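You operate a simulated robot arm through the tools that you are given. There is no shell and no other tool.

You run a simulated robot arm. Do the job below in one go: nothing can be reset, and whatever is moved stays where it is left.

TASK
Unclamp and open the green bucket, lay both laths across it side by side.
Fine: lid on the ledge; pale lath toward the wall, both along the bench, about a hand apart.

The check looks at the end state, three seconds after you hand in, the way a careful person would. Anything else that was tipped, shoved, dropped, spilled or broken makes it a failure. A push-on lid holds only when it is set on centred and level and pressed home; a screw cap is set on level and turned clockwise until tight.

THE ROBOT
A 6-joint arm with a two-finger gripper, fixed in place. Base frame: the origin is on the floor under the middle of its stand, x ahead of it, y to its left, z up. Units: cm, degrees, N and s.
It reaches about 141.7 cm from its shoulder. Its first joint turns from -166.0 to 166.0 degrees. Payload 3.43 kg.
The TCP is the grasp point between the finger pads, 2 cm short of the fingertips. In the tool frame z runs along the fingers and y along their closing line. The gripper opens to 19 cm; its body begins 24.8 cm behind the TCP.
Orientation is that of the tool frame in the base frame, as a unit quaternion [w, x, y, z]. With the fingers straight down and closing along the base's y, the tool's x points along the base's -x, its y along +y and its z along -z.

THE INTERFACE
- The arm moves only by the tool nudge_tool. Its arguments are lists of equal length, an entry for each row: "delta_pos": the shift along the base's x, y, z in cm, a list of three; "turn": the turn, a rotation vector about the base's x, y, z in degrees, a list of three; "fingers": the finger opening in cm, from 0 to 19. In form: {"delta_pos": [[dx, dy, dz], ...], "turn": [[rx, ry, rz], ...], "fingers": [fingers, ...]}. A call has 1 to 20 rows; each row is the pose to reach, as a shift and turn from the pose commanded when the call began. A row lasts 0.2 s, in which the tool goes at most 5 cm and 8.6 degrees; a call with a longer step from one row to the next is refused whole, and so is a gripper value outside its range. A pose out of reach is approached as far as the arm can. The call stops where the force on the tool passes 90 N (or 10 N more than at its start, if that is more) or the arm is blocked; 0.2 s more then pass. The fingers move at their own pace (about 15.3 cm/s each) and stop on an object; they squeeze with about 21 N. The grip force told is the motor's: it shows also when the fingers shut on nothing. Time passes only in rows, and 0.2 s behind the last, so rows that repeat a pose let the fingers close. It gives the time, the measured TCP pose, the force on the tool (base axes), the opening and the grip force at its end, in the units of the frame above (readings bear some noise), with the torque about the TCP (base axes, N m) and any sound that the robot's microphone picked up.
- Cameras (640 x 400 px; columns grow to the right, rows downward): "scene" is fixed at [39.88, 50.06, 147.48]; the picture's right is [-0.73, -0.68, 0.00], its down [-0.63, 0.69, -0.36] and it looks along [0.24, -0.26, -0.93] (base axes); focal length 214 px, centre (320, 200). "wrist" rides on the gripper at [7, -0.8, -28.8] in the tool frame; the picture's right is [0.12, 0.99, 0.00], its down [-0.96, 0.12, -0.25] and it looks along [-0.24, 0.03, 0.97] (tool axes); focal length 261 px, centre (320, 200). There is no depth. A picture from a camera that has moved, and an enlarged one, comes with that camera's place and axes in the base frame and with its lens.
- grab_frame(camera): a new picture of that camera. The clock stands still meanwhile.
- move_column(by): moves the trunk up (or, below 0, down) by that many cm; the arm rides with it, the base frame stays. It gives what a move gives, with no picture.
- zoom(camera, box): a new picture of the part [left, top, right, bottom] of that camera's present view, enlarged. The clock stands still meanwhile.
- close_job(): hands the job in; it is judged then, once.

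Places have to be worked out from the pictures, the camera data and where the tool is seen. Open the gripper and draw the arm clear of the work before you hand the job in, unless the task says otherwise.

The tools are called after "Emit:" by a JSON object that holds its "name" and its "arguments". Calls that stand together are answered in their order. nudge_tool: Moves the arm, as the interface text tells. Its arguments: {"type":"object","properties":{"delta_pos":{"type":"array","items":{"type":"array","items":{"type":"number"}}},"turn":{"type":"array","items":{"type":"array","items":{"type":"number"}}},"fingers":{"type":"array","items":{"type":"number"}}},"required":["delta_pos","turn","fingers"]} The other tools are called the same way: move_column (by) moves the trunk up or down; grab_frame (camera) takes a picture; zoom (camera, box) takes an enlarged picture of a part of a camera's view; close_job () hands the job in.

At the start:

```text
time_s: 0.0
eef_pos: [30.4, 56.0, 112.37]
orientation: [0.0, 0.0, 1.0, 0.001]
ft_force: [0.3, 0.4, -0.6]
torque: [-0.01, -0.03, -0.04]
width: 19.0
grasp_force: 0.1
trunk travel left (down, up): [-32.5, 11.5]
```

scene: 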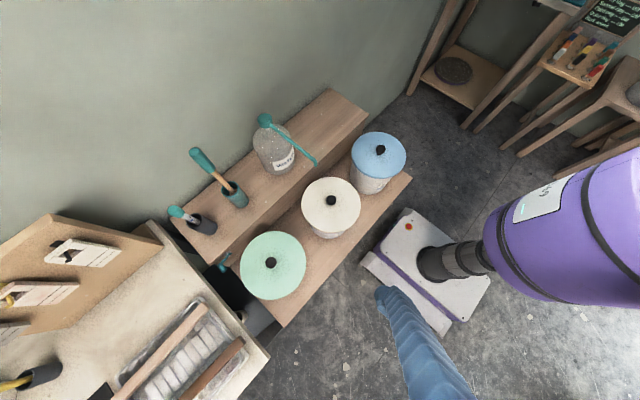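
wrist: 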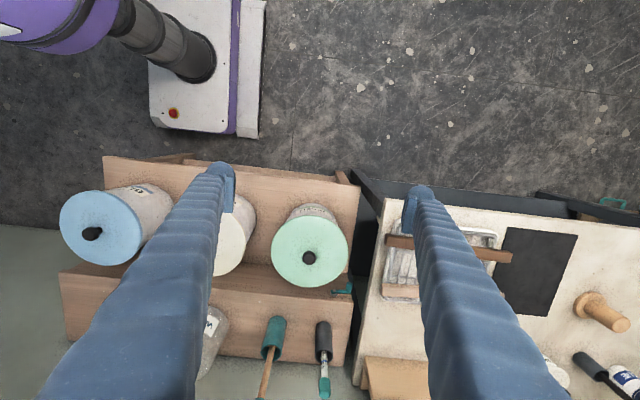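

I begin by looking closely at the scene: the three buckets with coloured lids, the laths on the tray at the bench, and the ledge behind.

Emit:
{"name": "zoom", "arguments": {"camera": "scene", "box": [200, 180, 360, 340]}}

Emit:
{"name": "zoom", "arguments": {"camera": "scene", "box": [80, 240, 300, 400]}}

Emit:
{"name": "zoom", "arguments": {"camera": "scene", "box": [150, 80, 420, 300]}}

Emit:
{"name": "zoom", "arguments": {"camera": "wrist", "box": [230, 160, 430, 400]}}

Emit:
{"name": "zoom", "arguments": {"camera": "wrist", "box": [340, 160, 640, 400]}}

```text
2.50 times, centred on (280, 260) of scene
camera zoom: at [39.88, 50.06, 147.48], right [-0.73, -0.68, 0.0], down [-0.63, 0.69, -0.36], along [0.24, -0.26, -0.93], focal length 536 px, centre (420, 50)
```

zoom: 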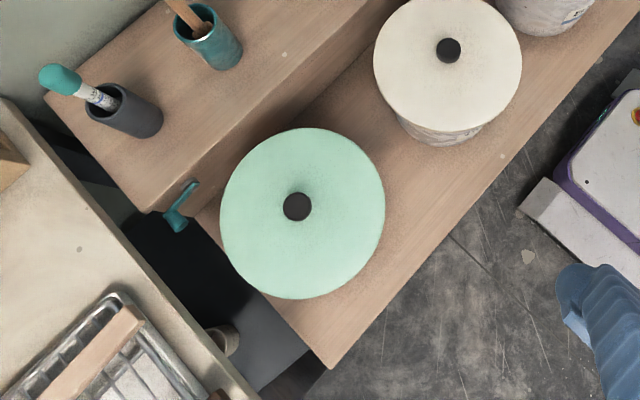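

```text
2.50 times, centred on (190, 320) of scene
camera zoom: at [39.88, 50.06, 147.48], right [-0.73, -0.68, 0.0], down [-0.63, 0.69, -0.36], along [0.24, -0.26, -0.93], focal length 536 px, centre (645, -100)
```

zoom: 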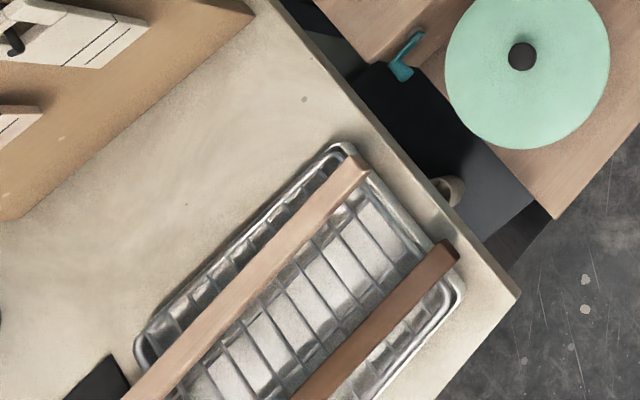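

```text
1.82 times, centred on (285, 190) of scene
camera zoom: at [39.88, 50.06, 147.48], right [-0.73, -0.68, 0.0], down [-0.63, 0.69, -0.36], along [0.24, -0.26, -0.93], focal length 390 px, centre (384, 218)
```

zoom: 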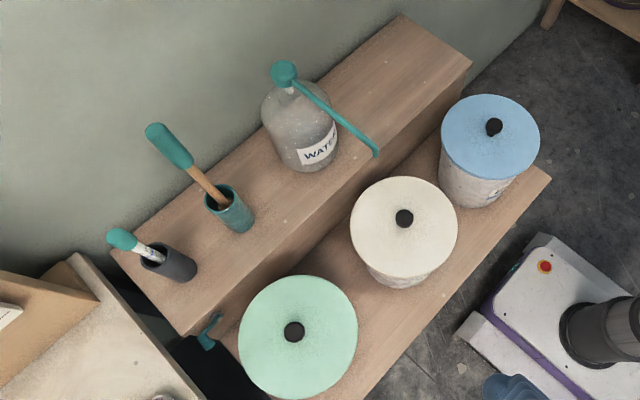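

```text
1.67 times, centred on (330, 280) of wrist
camera zoom: at [23.45, 55.11, 141.14], right [-0.12, 0.99, 0.0], down [0.96, 0.12, 0.25], along [0.24, 0.03, -0.97], focal length 434 px, centre (303, 67)
```

zoom: 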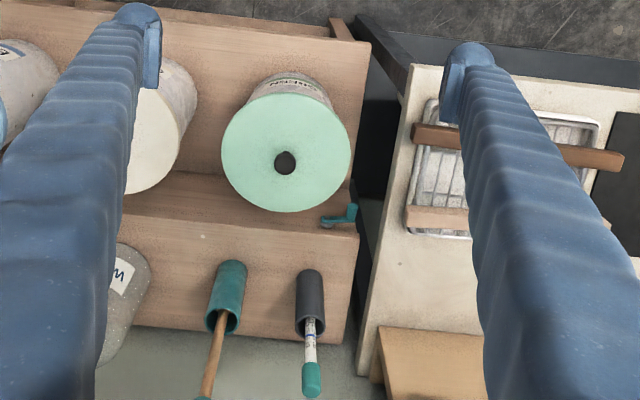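

```text
1.67 times, centred on (490, 280) of wrist
camera zoom: at [23.45, 55.11, 141.14], right [-0.12, 0.99, 0.0], down [0.96, 0.12, 0.25], along [0.24, 0.03, -0.97], focal length 434 px, centre (37, 67)
```

zoom: 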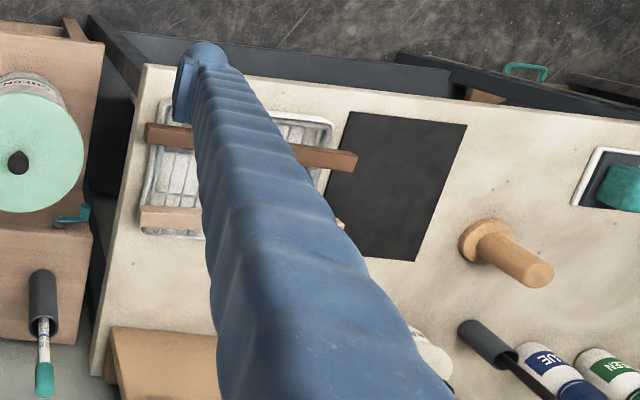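

The knob of the green lid triangulates to about (55, 56.5, 77). I want a closer look at the teal piece next to the green bucket, which may be the clamp, and at the laths and the wall ledge.

Emit:
{"name": "zoom", "arguments": {"camera": "scene", "box": [200, 220, 320, 310]}}

Emit:
{"name": "zoom", "arguments": {"camera": "wrist", "box": [270, 190, 370, 310]}}

Emit:
{"name": "zoom", "arguments": {"camera": "scene", "box": [0, 200, 240, 400]}}

Emit:
{"name": "zoom", "arguments": {"camera": "wrist", "box": [40, 140, 240, 380]}}

```text
4.44 times, centred on (260, 265) of scene
camera zoom: at [39.88, 50.06, 147.48], right [-0.73, -0.68, 0.0], down [-0.63, 0.69, -0.36], along [0.24, -0.26, -0.93], focal length 953 px, centre (587, -89)
```

zoom: 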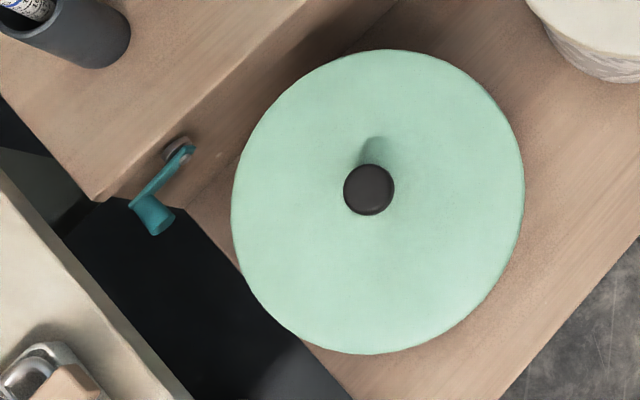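

```text
3.33 times, centred on (320, 250) of wrist
camera zoom: at [23.45, 55.11, 141.14], right [-0.12, 0.99, 0.0], down [0.96, 0.12, 0.25], along [0.24, 0.03, -0.97], focal length 869 px, centre (320, 33)
```

zoom: 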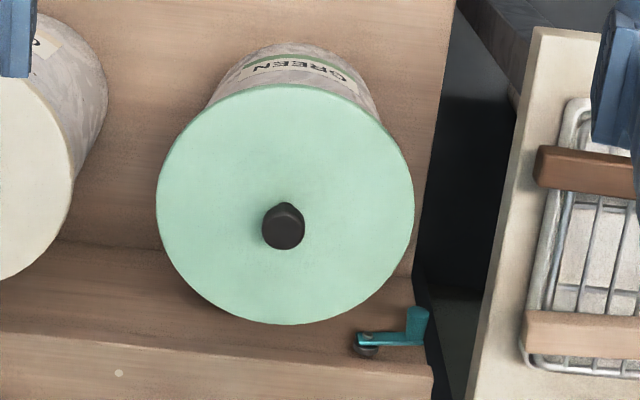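

```text
2.00 times, centred on (120, 300) of scene
camera zoom: at [39.88, 50.06, 147.48], right [-0.73, -0.68, 0.0], down [-0.63, 0.69, -0.36], along [0.24, -0.26, -0.93], focal length 429 px, centre (720, 0)
```

zoom: 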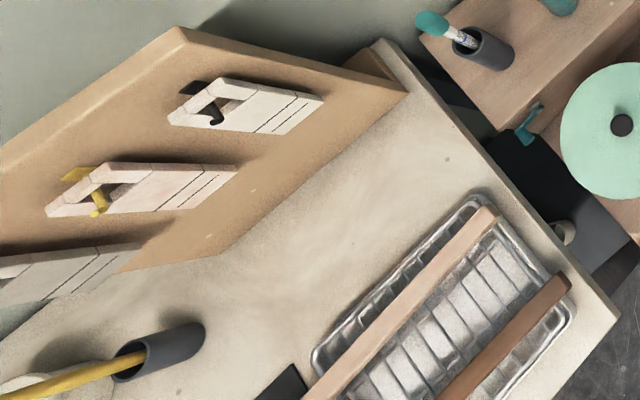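

```text
1.67 times, centred on (140, 260) of wrist
camera zoom: at [23.45, 55.11, 141.14], right [-0.12, 0.99, 0.0], down [0.96, 0.12, 0.25], along [0.24, 0.03, -0.97], focal length 434 px, centre (620, 100)
```

zoom: 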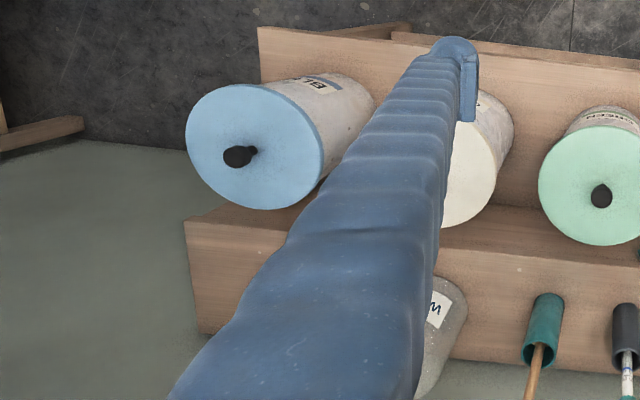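

The teal piece looks like a crank (hub near (69, 65, 72), handle knob near (67, 69.6, 71)). I tilt the gripper so the wrist camera looks at the ledge front and the crank from the robot side.

Emit:
{"name": "nudge_tool", "arguments": {"delta_pos": [[1, 1, -2], [2, 2, -4], [3, 3, -6], [4, 4, -8], [5, 5, -10]], "turn": [[0, -8, 0], [0, -16, 0], [0, -24, 0], [0, -32, 0], [0, -40, 0]], "fingers": [19, 19, 19, 19, 19]}}

```text
time_s: 1.2
eef_pos: [35.32, 61.08, 102.23]
orientation: [0.343, 0.0, 0.939, -0.001]
ft_force: [-0.3, -0.2, -0.5]
torque: [-0.04, -0.05, -0.05]
width: 19.01
grasp_force: 0.1
trunk travel left (down, up): [-32.5, 11.5]
```

The move went through; I take a wrist picture from the tilted pose.

Emit:
{"name": "grab_frame", "arguments": {"camera": "wrist"}}

Emit:
{"name": "zoom", "arguments": {"camera": "wrist", "box": [240, 100, 420, 260]}}

```text
taken
camera wrist: at [11.54, 60.25, 119.77], right [-0.09, 0.99, -0.08], down [0.58, 0.12, 0.81], along [0.81, 0.03, -0.58], focal length 261 px, centre (320, 200)
```

wrist: 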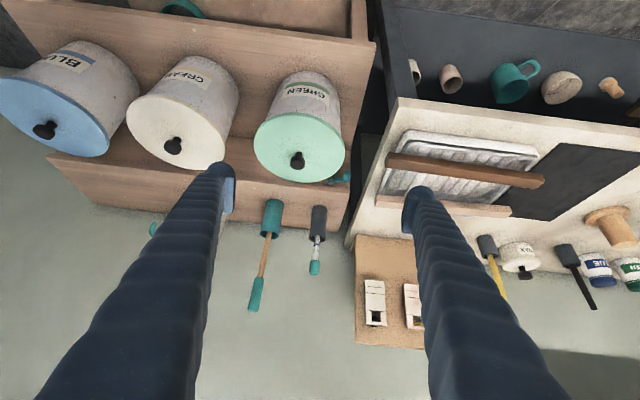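

```text
2.50 times, centred on (330, 180) of wrist
camera zoom: at [11.54, 60.25, 119.77], right [-0.09, 0.99, -0.08], down [0.58, 0.12, 0.81], along [0.81, 0.03, -0.58], focal length 652 px, centre (295, 250)
```

zoom: 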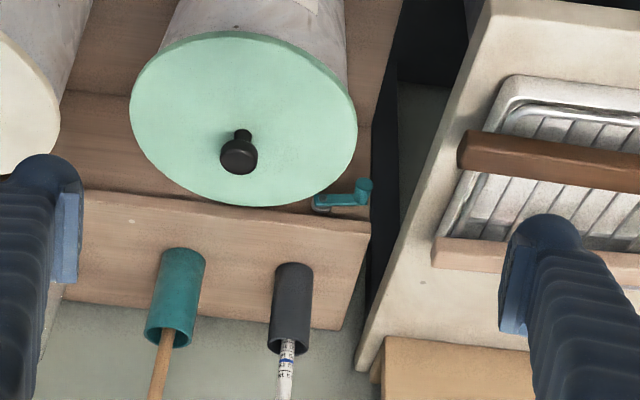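

The zooms are sharp, so I zoom tightly on the crank from both cameras to understand how it clamps.

Emit:
{"name": "zoom", "arguments": {"camera": "wrist", "box": [315, 160, 363, 190]}}

Emit:
{"name": "zoom", "arguments": {"camera": "scene", "box": [206, 240, 254, 270]}}

Emit:
{"name": "zoom", "arguments": {"camera": "wrist", "box": [240, 50, 360, 200]}}

```text
13.33 times, centred on (339, 175) of wrist
camera zoom: at [11.54, 60.25, 119.77], right [-0.09, 0.99, -0.08], down [0.58, 0.12, 0.81], along [0.81, 0.03, -0.58], focal length 3475 px, centre (67, 533)
```

zoom: 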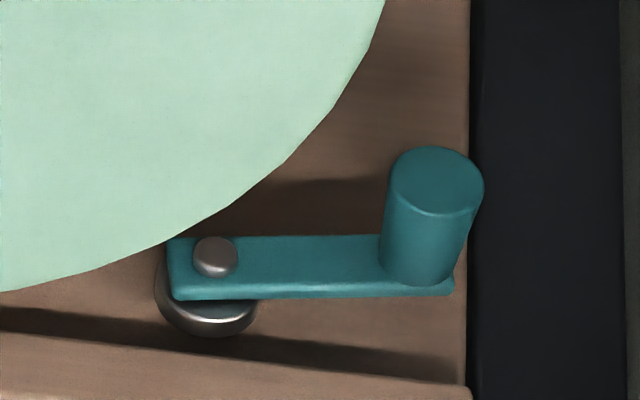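

```text
13.33 times, centred on (230, 255) of scene
camera zoom: at [39.88, 50.06, 147.48], right [-0.73, -0.68, 0.0], down [-0.63, 0.69, -0.36], along [0.24, -0.26, -0.93], focal length 2860 px, centre (1520, -533)
```

zoom: 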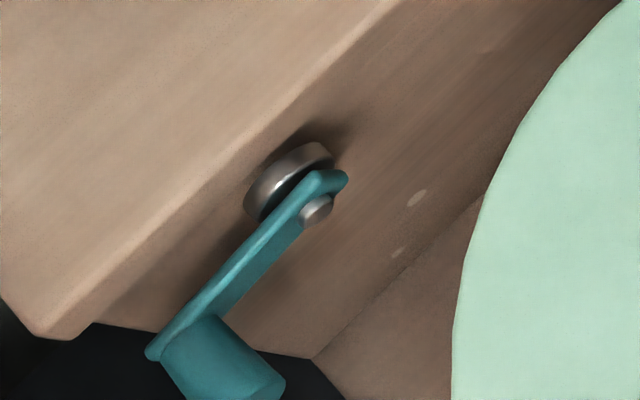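

```text
2.67 times, centred on (300, 125) of wrist
camera zoom: at [11.54, 60.25, 119.77], right [-0.09, 0.99, -0.08], down [0.58, 0.12, 0.81], along [0.81, 0.03, -0.58], focal length 695 px, centre (373, 400)
```

zoom: 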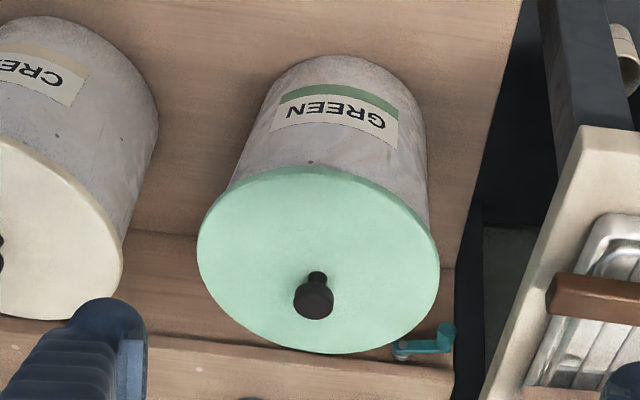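

The crank sits on the front face of the raised ledge with its shaft along x, arm toward +y, and knob toward the robot. There's a chalkboard with writing in the scene corner, so I read it for hints.

Emit:
{"name": "zoom", "arguments": {"camera": "scene", "box": [560, 0, 640, 50]}}

Emit:
{"name": "zoom", "arguments": {"camera": "scene", "box": [400, 0, 640, 150]}}

Emit:
{"name": "zoom", "arguments": {"camera": "scene", "box": [240, 90, 380, 200]}}

Emit:
{"name": "zoom", "arguments": {"camera": "wrist", "box": [380, 20, 640, 200]}}

```text
8.00 times, centred on (600, 25) of scene
camera zoom: at [39.88, 50.06, 147.48], right [-0.73, -0.68, 0.0], down [-0.63, 0.69, -0.36], along [0.24, -0.26, -0.93], focal length 1716 px, centre (-1920, 1600)
```

zoom: 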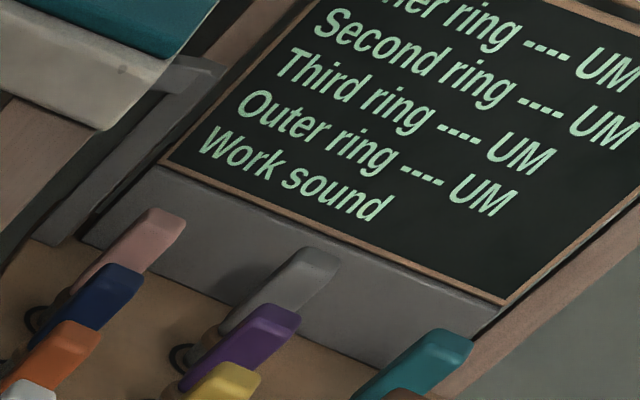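

```text
2.67 times, centred on (520, 75) of scene
camera zoom: at [39.88, 50.06, 147.48], right [-0.73, -0.68, 0.0], down [-0.63, 0.69, -0.36], along [0.24, -0.26, -0.93], focal length 572 px, centre (-213, 533)
```

zoom: 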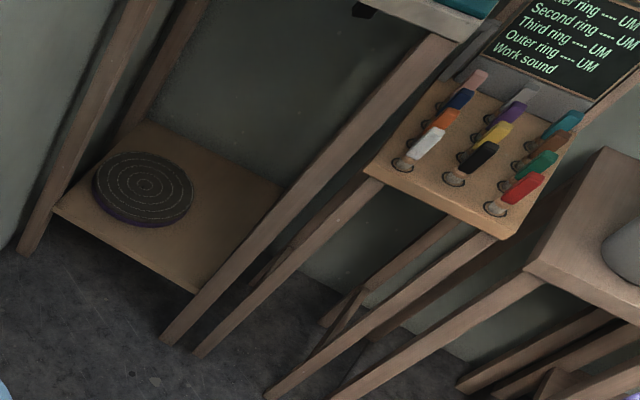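

```text
3.64 times, centred on (310, 145) of scene
camera zoom: at [39.88, 50.06, 147.48], right [-0.73, -0.68, 0.0], down [-0.63, 0.69, -0.36], along [0.24, -0.26, -0.93], focal length 780 px, centre (356, 400)
```

zoom: 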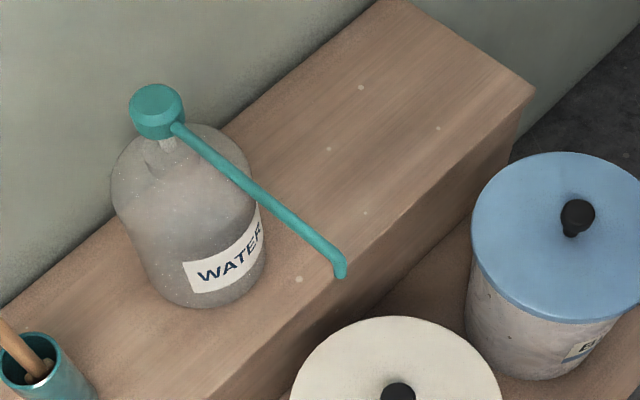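

```text
2.22 times, centred on (510, 110) of wrist
camera zoom: at [11.54, 60.25, 119.77], right [-0.09, 0.99, -0.08], down [0.58, 0.12, 0.81], along [0.81, 0.03, -0.58], focal length 579 px, centre (-102, 400)
```

zoom: 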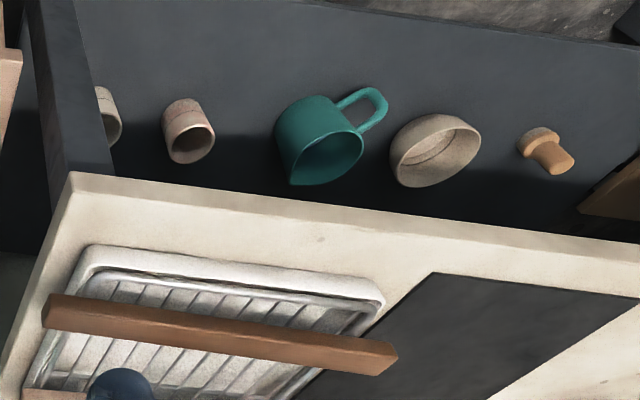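

The chalkboard is unrelated. I swing the camera over the bench to look diagonally into the gap between the green bucket and the ledge, to see what the crank drives.

Emit:
{"name": "nudge_tool", "arguments": {"delta_pos": [[1, 4, -1], [2, 8, -2], [3, 12, -4], [4, 16, -6], [5, 19, -8]], "turn": [[0, 0, -6], [0, 0, -12], [0, 0, -18], [0, 0, -24], [0, 0, -30]], "fingers": [19, 19, 19, 19, 19]}}

Emit:
{"name": "grab_frame", "arguments": {"camera": "wrist"}}

Emit:
{"name": "grab_frame", "arguments": {"camera": "scene"}}

```text
time_s: 2.4
eef_pos: [40.41, 79.94, 94.25]
orientation: [0.33, 0.243, 0.908, -0.09]
ft_force: [0.8, 0.4, -0.3]
torque: [-0.07, 0.01, -0.07]
width: 19.0
grasp_force: 0.2
trunk travel left (down, up): [-32.5, 11.5]
```

```text
taken
camera wrist: at [19.48, 91.2, 111.72], right [0.42, 0.91, -0.08], down [0.56, -0.19, 0.81], along [0.72, -0.38, -0.58], focal length 261 px, centre (320, 200)
```

wrist: 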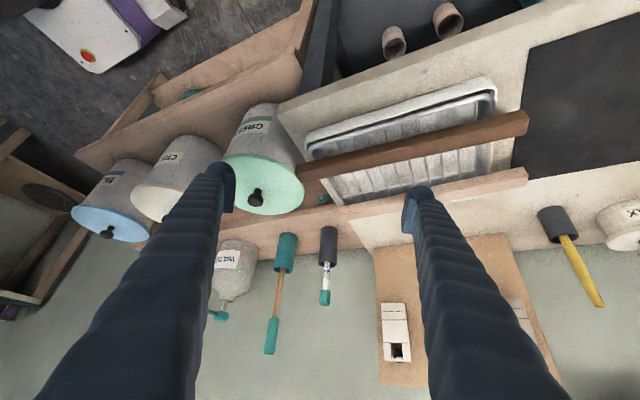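

```text
taken
```

scene: 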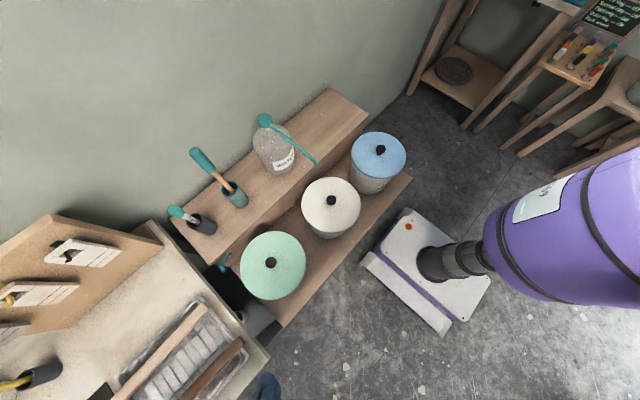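

From here I zoom on the gap area near the crank and the tray with laths.

Emit:
{"name": "zoom", "arguments": {"camera": "wrist", "box": [270, 160, 370, 225]}}

Emit:
{"name": "zoom", "arguments": {"camera": "wrist", "box": [290, 70, 540, 230]}}

Emit:
{"name": "zoom", "arguments": {"camera": "wrist", "box": [200, 90, 340, 230]}}

```text
6.15 times, centred on (320, 192) of wrist
camera zoom: at [19.48, 91.2, 111.72], right [0.42, 0.91, -0.08], down [0.56, -0.19, 0.81], along [0.72, -0.38, -0.58], focal length 1604 px, centre (320, 246)
```

zoom: 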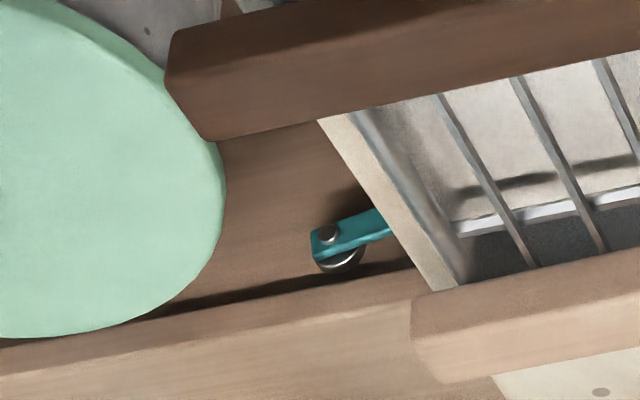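

```text
2.50 times, centred on (415, 150) of wrist
camera zoom: at [19.48, 91.2, 111.72], right [0.42, 0.91, -0.08], down [0.56, -0.19, 0.81], along [0.72, -0.38, -0.58], focal length 652 px, centre (82, 325)
```

zoom: 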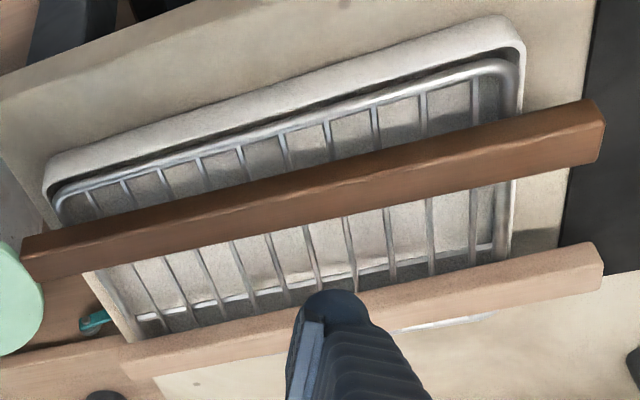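

```text
2.86 times, centred on (270, 160) of wrist
camera zoom: at [19.48, 91.2, 111.72], right [0.42, 0.91, -0.08], down [0.56, -0.19, 0.81], along [0.72, -0.38, -0.58], focal length 745 px, centre (463, 314)
```

zoom: 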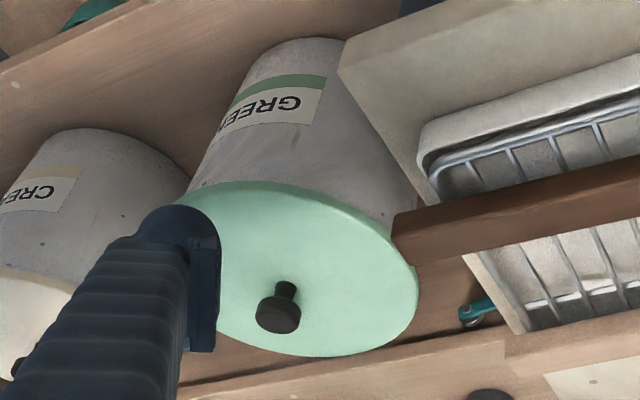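

The crank lies on the riser with about 4.6 cm arm: screw at about (68.4, 65.1, 71.3), knob at about (68, 69.6, 71.3); the bench edge is at y≈73.3, top z≈79. I bring the tool back nearly upright, closed, hovering near the crank to check finger size and my calibration in the scene view.

Emit:
{"name": "nudge_tool", "arguments": {"delta_pos": [[3.5, -2.8, 1], [7, -5.6, 1.5], [10.5, -8.4, 1.5], [14, -11.2, 1.5], [17.6, -14, 1.5], [17.6, -14, 1.5], [17.6, -14, 1.5]], "turn": [[1.31, 4.89, 5.91], [2.62, 9.77, 11.81], [3.92, 14.66, 17.72], [5.23, 19.54, 23.62], [6.54, 24.43, 29.53], [6.54, 24.43, 29.53], [6.54, 24.43, 29.53]], "fingers": [12, 6, 0, 0, 0, 0, 0]}}

Emit:
{"name": "grab_frame", "arguments": {"camera": "scene"}}

Emit:
{"name": "grab_frame", "arguments": {"camera": "wrist"}}

Emit:
{"name": "zoom", "arguments": {"camera": "scene", "box": [180, 200, 340, 320]}}

```text
time_s: 4.0
eef_pos: [58.18, 65.87, 95.77]
orientation: [0.129, -0.001, 0.992, -0.001]
ft_force: [0.1, 0.3, -0.9]
torque: [-0.08, -0.01, -0.01]
width: 0.0
grasp_force: 21.0
trunk travel left (down, up): [-32.5, 11.5]
```

```text
taken
```

scene: 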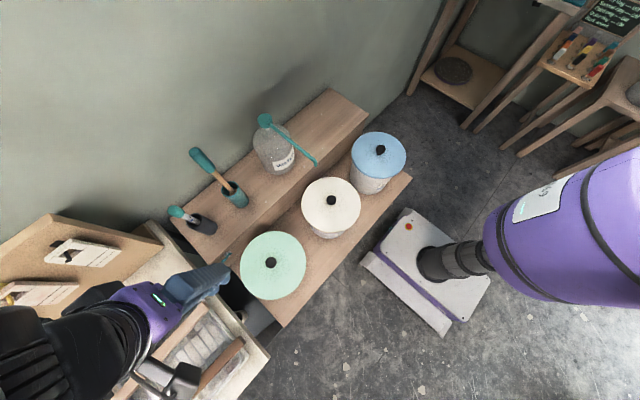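

```text
taken
camera wrist: at [44.07, 65.14, 121.87], right [-0.12, 0.99, -0.03], down [0.87, 0.12, 0.49], along [0.49, 0.03, -0.87], focal length 261 px, centre (320, 200)
```

wrist: 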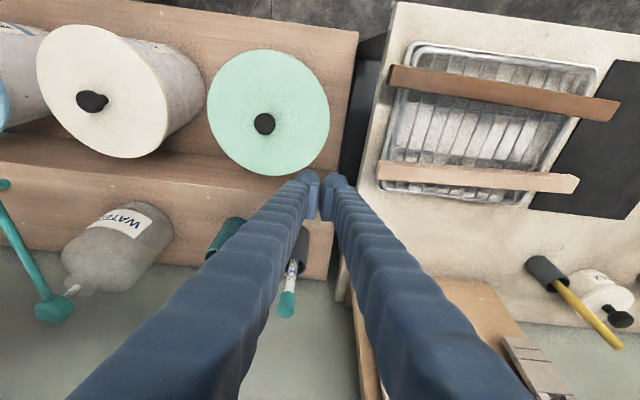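

```text
3.33 times, centred on (260, 260) of scene
camera zoom: at [39.88, 50.06, 147.48], right [-0.73, -0.68, 0.0], down [-0.63, 0.69, -0.36], along [0.24, -0.26, -0.93], focal length 715 px, centre (520, 0)
```

zoom: 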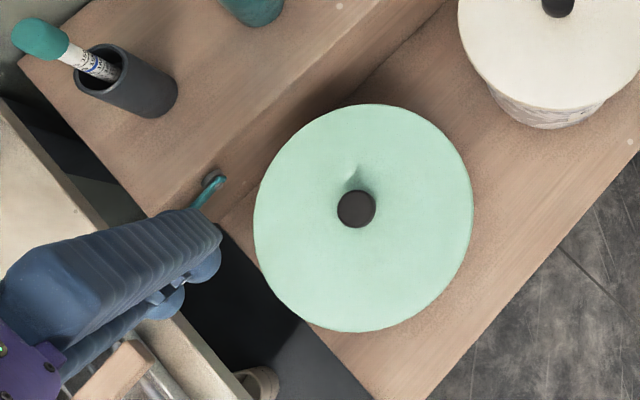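

Closed, the fingers are about 6–7 cm wide along y and 3 cm along x. I move them above the crank knob (inside the bench edge), stop a few cm above it and check.

Emit:
{"name": "nudge_tool", "arguments": {"delta_pos": [[2.5, 1, -4], [5, 2, -8], [7.5, 2.5, -12], [7.5, 2.5, -15.5], [7.5, 2.5, -15.5]], "turn": [[0, 0, 0], [0, 0, 0], [0, 0, 0], [0, 0, 0], [0, 0, 0]], "fingers": [0, 0, 0, 0, 0]}}

Emit:
{"name": "zoom", "arguments": {"camera": "scene", "box": [180, 210, 300, 300]}}

Emit:
{"name": "zoom", "arguments": {"camera": "wrist", "box": [250, 120, 390, 220]}}

```text
time_s: 5.2
eef_pos: [65.36, 68.43, 80.5]
orientation: [0.13, -0.001, 0.992, 0.001]
ft_force: [0.1, 0.0, -0.1]
torque: [-0.04, -0.04, 0.0]
width: 0.0
grasp_force: 20.8
trunk travel left (down, up): [-32.5, 11.5]
```

```text
4.44 times, centred on (240, 255) of scene
camera zoom: at [39.88, 50.06, 147.48], right [-0.73, -0.68, 0.0], down [-0.63, 0.69, -0.36], along [0.24, -0.26, -0.93], focal length 953 px, centre (676, -44)
```

zoom: 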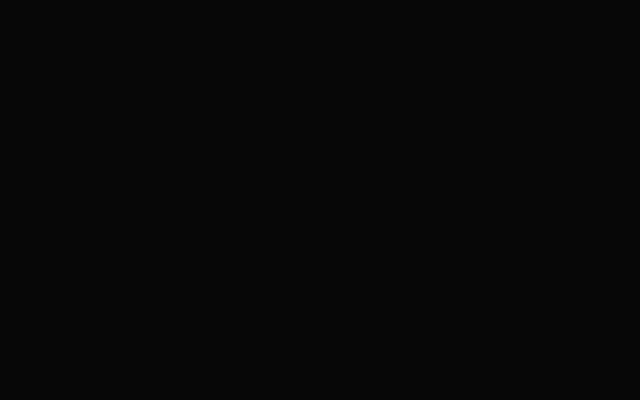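

```text
4.00 times, centred on (320, 170) of wrist
camera zoom: at [51.4, 67.59, 106.61], right [-0.12, 0.99, -0.03], down [0.87, 0.12, 0.49], along [0.49, 0.03, -0.87], focal length 1043 px, centre (320, 320)
```

zoom: 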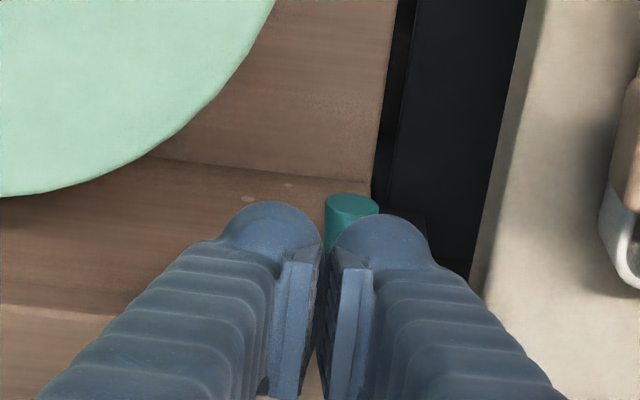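

The wrist view confirms the knob end at about (66.4, 69.4, 71.3), just in front of and below the fingertips. I advance 0.7 cm in x and come down until the tips are just above the knob, then press in small steps.

Emit:
{"name": "nudge_tool", "arguments": {"delta_pos": [[0.7, 0, -3], [0.7, 0, -5.5], [0.7, 0, -6.5], [0.7, 0, -7.5]], "turn": [[0, 0, 0], [0, 0, 0], [0, 0, 0], [0, 0, 0]], "fingers": [0, 0, 0, 0]}}

Emit:
{"name": "zoom", "arguments": {"camera": "wrist", "box": [250, 120, 390, 220]}}

```text
time_s: 6.2
eef_pos: [66.15, 68.35, 72.68]
orientation: [0.13, 0.0, 0.992, 0.0]
ft_force: [0.0, 0.7, -0.1]
torque: [0.0, 0.0, 0.0]
width: 0.02
grasp_force: 20.9
trunk travel left (down, up): [-32.5, 11.5]
```

```text
4.00 times, centred on (320, 170) of wrist
camera zoom: at [52.09, 67.48, 98.75], right [-0.12, 0.99, -0.03], down [0.87, 0.12, 0.49], along [0.49, 0.03, -0.87], focal length 1043 px, centre (320, 320)
```

zoom: 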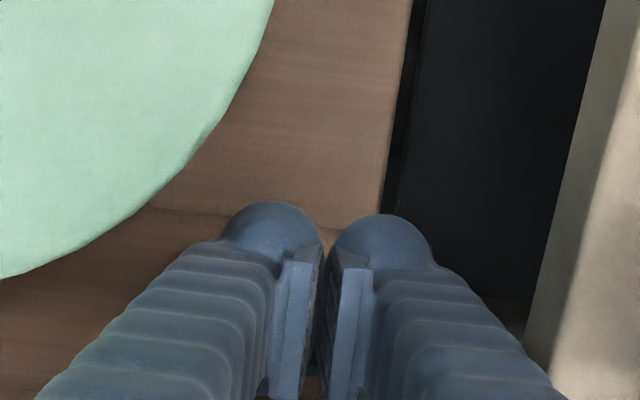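

No contact force yet with the tips at z≈70.8, so the knob is either moving freely or I'm just short of it. I continue down in small steps.

Emit:
{"name": "nudge_tool", "arguments": {"delta_pos": [[0, 0, -0.7], [0, 0, -1.4], [0, 0, -2.1]], "turn": [[0, 0, 0], [0, 0, 0], [0, 0, 0]], "fingers": [0, 0, 0]}}

Emit:
{"name": "zoom", "arguments": {"camera": "wrist", "box": [250, 120, 390, 220]}}

Emit:
{"name": "grab_frame", "arguments": {"camera": "scene"}}

```text
time_s: 7.0
eef_pos: [66.33, 68.29, 70.7]
orientation: [0.131, 0.0, 0.991, 0.0]
ft_force: [0.6, -0.4, 0.0]
torque: [-0.02, -0.01, -0.03]
width: 0.0
grasp_force: 20.3
trunk travel left (down, up): [-32.5, 11.5]
```

```text
4.00 times, centred on (320, 170) of wrist
camera zoom: at [52.15, 67.55, 96.71], right [-0.12, 0.99, -0.03], down [0.87, 0.12, 0.49], along [0.49, 0.03, -0.87], focal length 1043 px, centre (320, 320)
```

zoom: 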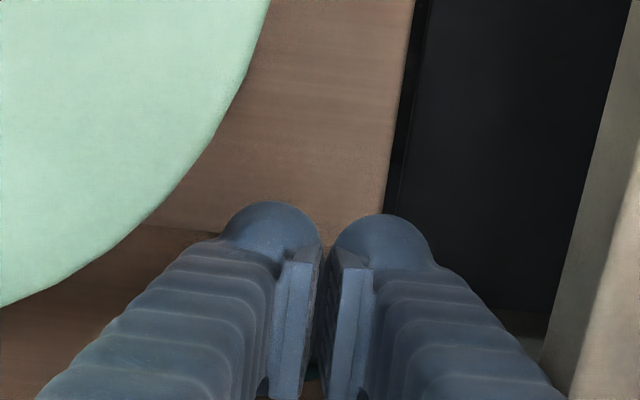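

```text
taken
```

scene: 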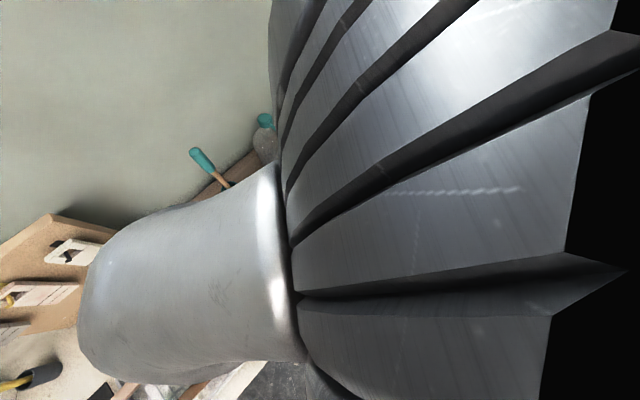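

I see a hint of teal between the fingers; I zoom in on that gap to tell where the crank is now.

Emit:
{"name": "zoom", "arguments": {"camera": "wrist", "box": [300, 180, 340, 230]}}

Emit:
{"name": "zoom", "arguments": {"camera": "wrist", "box": [200, 140, 440, 300]}}

```text
8.00 times, centred on (320, 205) of wrist
camera zoom: at [52.15, 67.55, 96.71], right [-0.12, 0.99, -0.03], down [0.87, 0.12, 0.49], along [0.49, 0.03, -0.87], focal length 2085 px, centre (320, 160)
```

zoom: 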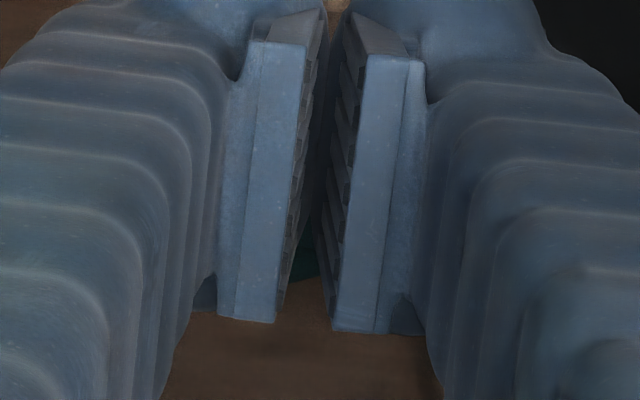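

```text
2.50 times, centred on (320, 220) of wrist
camera zoom: at [52.15, 67.55, 96.71], right [-0.12, 0.99, -0.03], down [0.87, 0.12, 0.49], along [0.49, 0.03, -0.87], focal length 652 px, centre (320, 150)
```

zoom: 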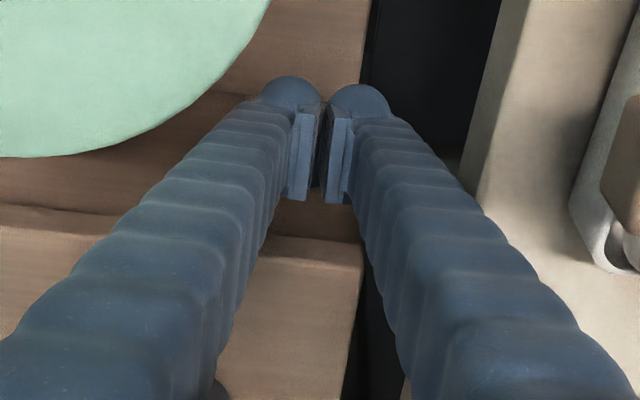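

I can't tell whether the crank turned, so I lift the tool and back off a little to see its present state.

Emit:
{"name": "nudge_tool", "arguments": {"delta_pos": [[0, 0, 4], [0, 0, 8], [-2, 0, 11]], "turn": [[0, 0, 0], [0, 0, 0], [0, 0, 0]], "fingers": [0, 0, 0]}}

Emit:
{"name": "zoom", "arguments": {"camera": "wrist", "box": [250, 120, 390, 220]}}

```text
time_s: 7.8
eef_pos: [64.13, 68.56, 81.82]
orientation: [0.129, 0.001, 0.992, -0.001]
ft_force: [0.2, 0.2, -0.3]
torque: [0.01, -0.03, -0.01]
width: 0.01
grasp_force: 20.9
trunk travel left (down, up): [-32.5, 11.5]
```

```text
4.00 times, centred on (320, 170) of wrist
camera zoom: at [49.99, 67.7, 107.78], right [-0.12, 0.99, -0.03], down [0.87, 0.12, 0.49], along [0.49, 0.03, -0.87], focal length 1043 px, centre (320, 320)
```

zoom: 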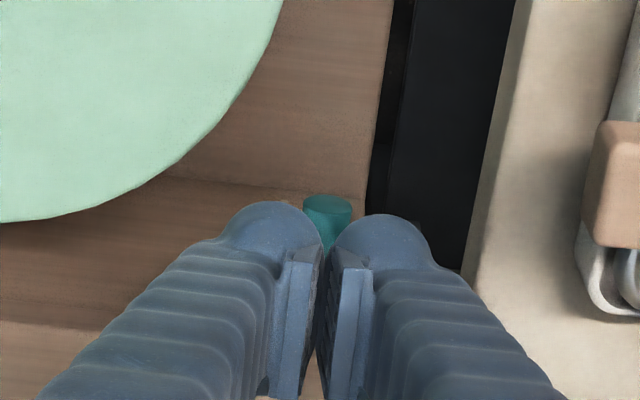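

The knob has moved down about 27° with hardly any force, so the crank turns freely this way (counter-clockwise seen from the front). I straighten the tool to vertical so the fingers stay clear of the lid, and line up again over the knob.

Emit:
{"name": "nudge_tool", "arguments": {"delta_pos": [[1.4, 0, 0], [2.8, 0.1, -1], [2.8, 0.1, -4], [2.8, 0.1, -7], [2.8, 0.1, -9.5]], "turn": [[0, 7.4, 0], [0, 14.9, 0], [0, 14.9, 0], [0, 14.9, 0], [0, 14.9, 0]], "fingers": [0, 0, 0, 0, 0]}}

Emit:
{"name": "zoom", "arguments": {"camera": "wrist", "box": [250, 120, 390, 220]}}

```text
time_s: 9.0
eef_pos: [67.11, 68.64, 72.34]
orientation: [0.001, -0.001, 1.0, 0.0]
ft_force: [0.2, -0.1, -0.8]
torque: [-0.01, 0.07, 0.02]
width: 0.0
grasp_force: 20.8
trunk travel left (down, up): [-32.5, 11.5]
```

```text
4.00 times, centred on (320, 170) of wrist
camera zoom: at [60.16, 67.77, 101.09], right [-0.12, 0.99, 0.0], down [0.96, 0.12, 0.25], along [0.25, 0.03, -0.97], focal length 1043 px, centre (320, 320)
```

zoom: 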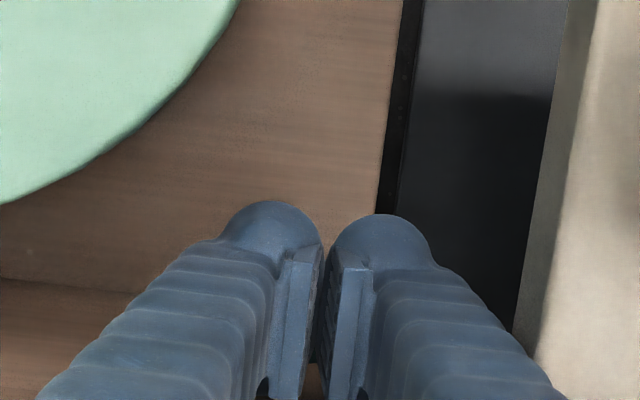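

Vertical and still free of contact at z=72.3. I press down in 1 cm steps and watch the force.

Emit:
{"name": "nudge_tool", "arguments": {"delta_pos": [[0, 0, -1], [0, 0, -2], [0, 0, -3], [0, 0.1, -4], [0, 0.2, -5], [0, 0.2, -6]], "turn": [[0, 0, 0], [0, 0, 0], [0, 0, 0], [0, 0, 0], [0, 0, 0], [0, 0, 0]], "fingers": [0, 0, 0, 0, 0, 0]}}

Emit:
{"name": "zoom", "arguments": {"camera": "wrist", "box": [250, 120, 390, 220]}}

```text
time_s: 10.5
eef_pos: [67.17, 69.06, 67.98]
orientation: [0.005, 0.0, 1.0, 0.003]
ft_force: [-18.9, -12.0, 45.6]
torque: [-1.46, 0.34, -0.48]
width: 0.02
grasp_force: 20.8
trunk travel left (down, up): [-32.5, 11.5]
stopped in row 6: the force on the tool passed its limit at 92 N (the readings are from after the stop); the commanded pose is now the measured one
```

```text
4.00 times, centred on (320, 170) of wrist
camera zoom: at [60.03, 67.99, 96.64], right [-0.12, 0.99, 0.0], down [0.96, 0.11, 0.26], along [0.25, 0.04, -0.97], focal length 1043 px, centre (320, 320)
```

zoom: 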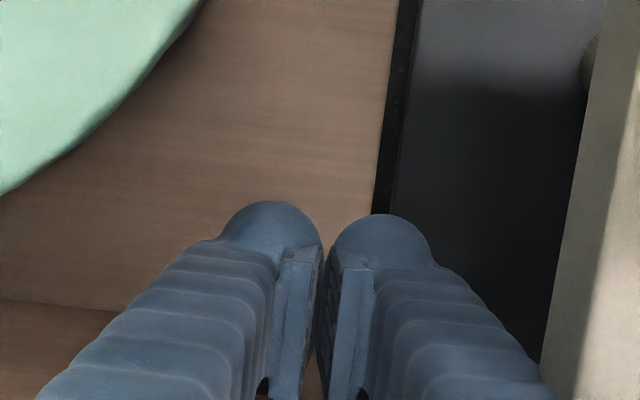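

The push stopped at 92 N: the torque says contact is about 2.9 cm to the −y side, so the knob is probably near bottom dead centre. I lift off right away and look.

Emit:
{"name": "nudge_tool", "arguments": {"delta_pos": [[0, 0, 2], [0, 0, 5], [-1, 0, 9], [-4, 0, 12]], "turn": [[0, 0, 0], [0, 0, 0], [0, -7, 0], [0, -14, 0]], "fingers": [0, 0, 0, 0]}}

Emit:
{"name": "zoom", "arguments": {"camera": "wrist", "box": [240, 110, 400, 230]}}

```text
time_s: 11.5
eef_pos: [63.43, 68.98, 79.26]
orientation: [0.124, 0.0, 0.992, 0.003]
ft_force: [-0.9, 0.6, -0.2]
torque: [0.1, -0.04, 0.04]
width: 0.0
grasp_force: 20.7
trunk travel left (down, up): [-32.5, 11.5]
```

```text
3.33 times, centred on (320, 170) of wrist
camera zoom: at [49.44, 68.03, 105.3], right [-0.12, 0.99, -0.03], down [0.87, 0.11, 0.48], along [0.48, 0.03, -0.88], focal length 869 px, centre (320, 300)
```

zoom: 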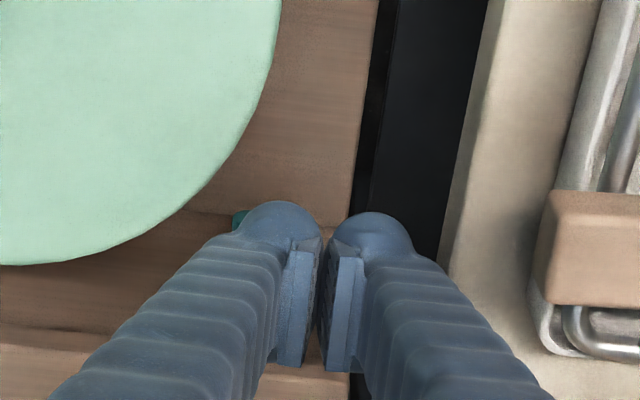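

The knob is now near y≈65.7 (about −80°). Before deciding on pushing it further I want the finger profile clearly, so I back the tool away from the work, open the fingers, and look at both cameras.

Emit:
{"name": "nudge_tool", "arguments": {"delta_pos": [[-4, 0, 3], [-8, -1, 6], [-12, -2, 9], [-16, -3, 12], [-20, -4, 14], [-20, -4, 14]], "turn": [[0, -8, 0], [0, -16, 0], [0, -24, 0], [0, -30, 0], [0, -30, 0], [0, -30, 0]], "fingers": [4, 8, 8, 8, 8, 8]}}

Emit:
{"name": "grab_frame", "arguments": {"camera": "wrist"}}

Emit:
{"name": "grab_frame", "arguments": {"camera": "scene"}}

Emit:
{"name": "zoom", "arguments": {"camera": "wrist", "box": [300, 140, 380, 200]}}

```text
refused: row 2 steps farther than a row can; nothing moved
```

```text
taken
camera wrist: at [49.44, 68.03, 105.3], right [-0.12, 0.99, -0.03], down [0.87, 0.11, 0.48], along [0.48, 0.03, -0.88], focal length 261 px, centre (320, 200)
```

wrist: 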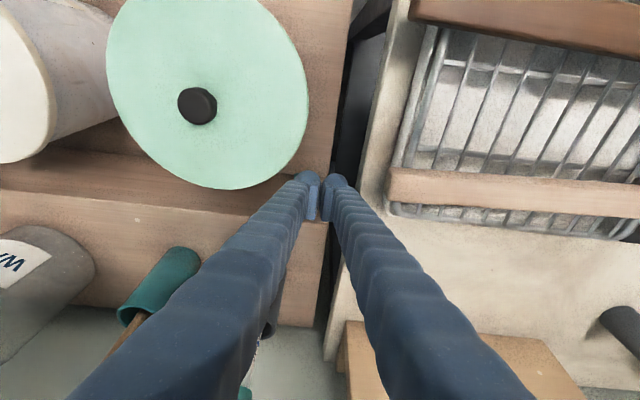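

```text
taken
```

scene: 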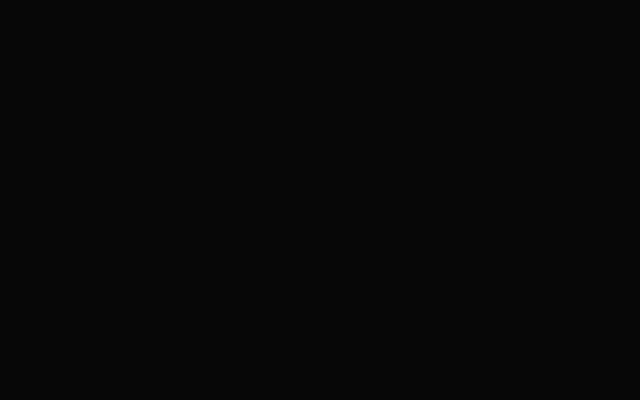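

```text
6.67 times, centred on (340, 170) of wrist
camera zoom: at [49.44, 68.03, 105.3], right [-0.12, 0.99, -0.03], down [0.87, 0.11, 0.48], along [0.48, 0.03, -0.88], focal length 1738 px, centre (187, 400)
```

zoom: 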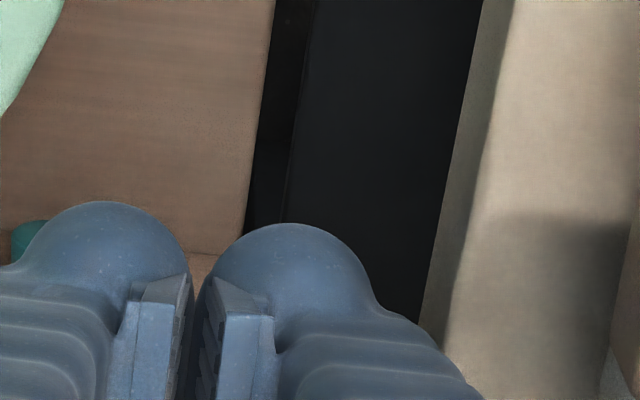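

Row 2 stepped slightly too far; I redo the retreat with smaller steps to see the crank's final angle.

Emit:
{"name": "nudge_tool", "arguments": {"delta_pos": [[-4, 0, 2.5], [-8, -0.5, 5], [-12, -1, 7.5], [-16, -1.5, 10], [-20, -2, 12], [-24, -2.5, 14], [-24, -2.5, 14]], "turn": [[0, -6, 0], [0, -12, 0], [0, -18, 0], [0, -24, 0], [0, -30, 0], [0, -30, 0], [0, -30, 0]], "fingers": [4, 8, 12, 15, 15, 15, 15]}}

Emit:
{"name": "grab_frame", "arguments": {"camera": "wrist"}}

Emit:
{"name": "grab_frame", "arguments": {"camera": "scene"}}

```text
time_s: 13.1
eef_pos: [39.53, 66.34, 93.17]
orientation: [0.378, -0.001, 0.926, 0.002]
ft_force: [0.7, -0.5, -0.4]
torque: [0.03, 0.04, 0.08]
width: 15.0
grasp_force: 0.1
trunk travel left (down, up): [-32.5, 11.5]
```

```text
taken
camera wrist: at [14.4, 65.39, 108.7], right [-0.09, 0.99, -0.08], down [0.51, 0.11, 0.85], along [0.85, 0.03, -0.52], focal length 261 px, centre (320, 200)
```

wrist: 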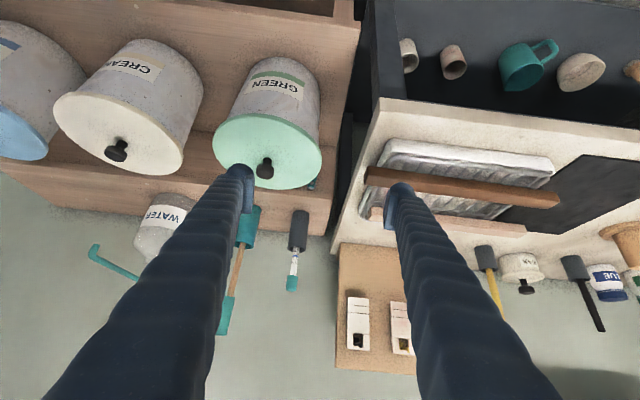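

```text
taken
```

scene: 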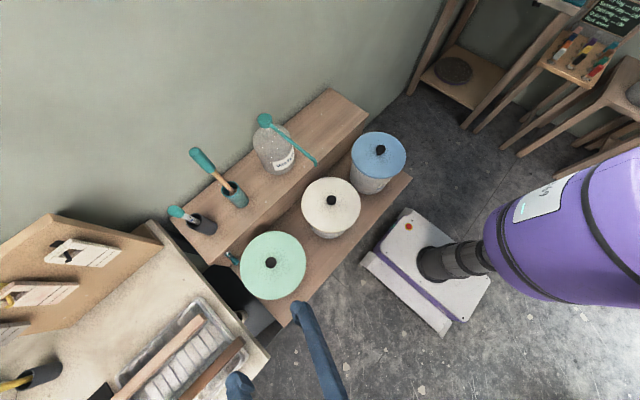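

Both cameras have a clear view now; I zoom tightly on the crank.

Emit:
{"name": "zoom", "arguments": {"camera": "wrist", "box": [290, 160, 338, 200]}}

Emit:
{"name": "zoom", "arguments": {"camera": "scene", "box": [206, 236, 262, 276]}}

```text
10.00 times, centred on (314, 180) of wrist
camera zoom: at [14.4, 65.39, 108.7], right [-0.09, 0.99, -0.08], down [0.51, 0.11, 0.85], along [0.85, 0.03, -0.52], focal length 2606 px, centre (380, 400)
```

zoom: 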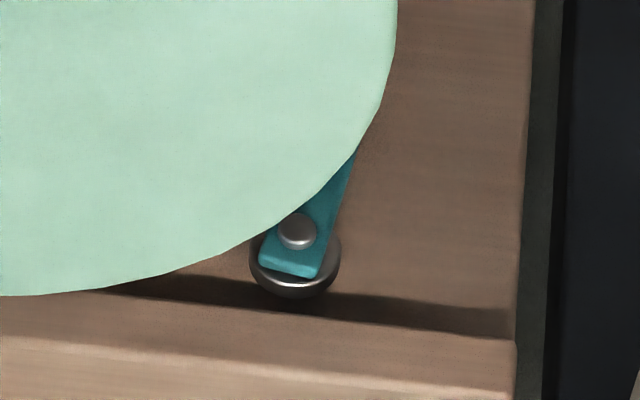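

```text
10.00 times, centred on (234, 256) of scene
camera zoom: at [39.88, 50.06, 147.48], right [-0.73, -0.68, 0.0], down [-0.63, 0.69, -0.36], along [0.24, -0.26, -0.93], focal length 2145 px, centre (1180, -360)
```

zoom: 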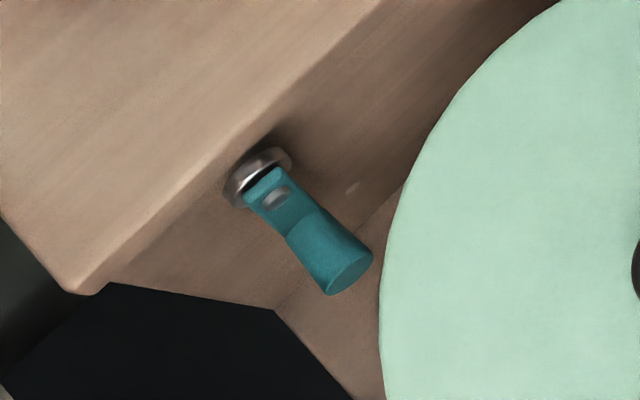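

The crank arm now points almost straight down (about −72°), so it has turned roughly a quarter turn. Next I look closely at the lid's knob to plan the grasp.

Emit:
{"name": "zoom", "arguments": {"camera": "wrist", "box": [205, 50, 335, 195]}}

Emit:
{"name": "zoom", "arguments": {"camera": "wrist", "box": [250, 140, 290, 190]}}

Emit:
{"name": "zoom", "arguments": {"camera": "scene", "box": [225, 220, 315, 310]}}

```text
2.76 times, centred on (270, 122) of wrist
camera zoom: at [14.4, 65.39, 108.7], right [-0.09, 0.99, -0.08], down [0.51, 0.11, 0.85], along [0.85, 0.03, -0.52], focal length 719 px, centre (458, 414)
```

zoom: 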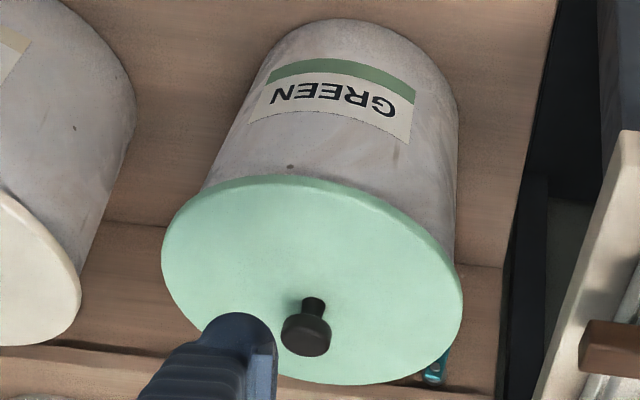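

```text
8.00 times, centred on (270, 165) of wrist
camera zoom: at [14.4, 65.39, 108.7], right [-0.09, 0.99, -0.08], down [0.51, 0.11, 0.85], along [0.85, 0.03, -0.52], focal length 2085 px, centre (720, 480)
```

zoom: 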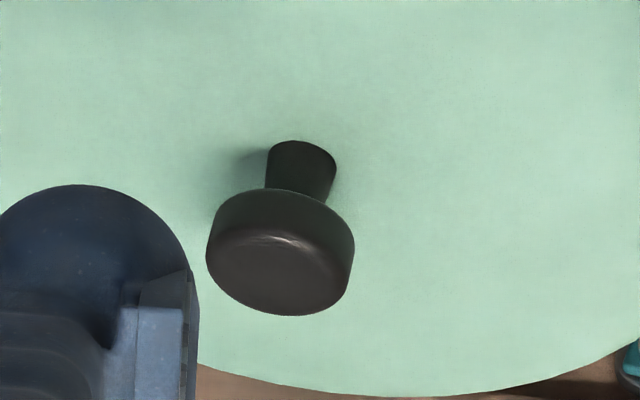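

```text
4.44 times, centred on (270, 265) of scene
camera zoom: at [39.88, 50.06, 147.48], right [-0.73, -0.68, 0.0], down [-0.63, 0.69, -0.36], along [0.24, -0.26, -0.93], focal length 953 px, centre (542, -89)
```

zoom: 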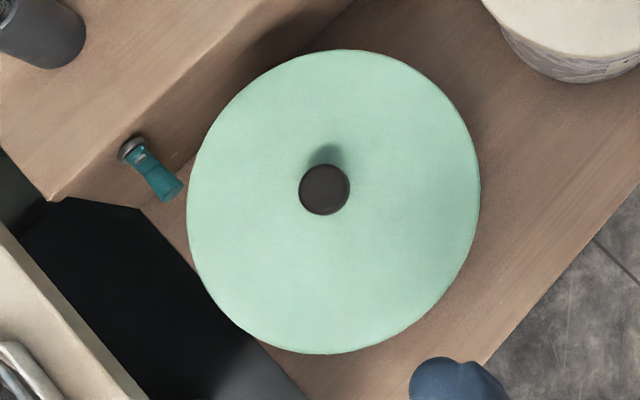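

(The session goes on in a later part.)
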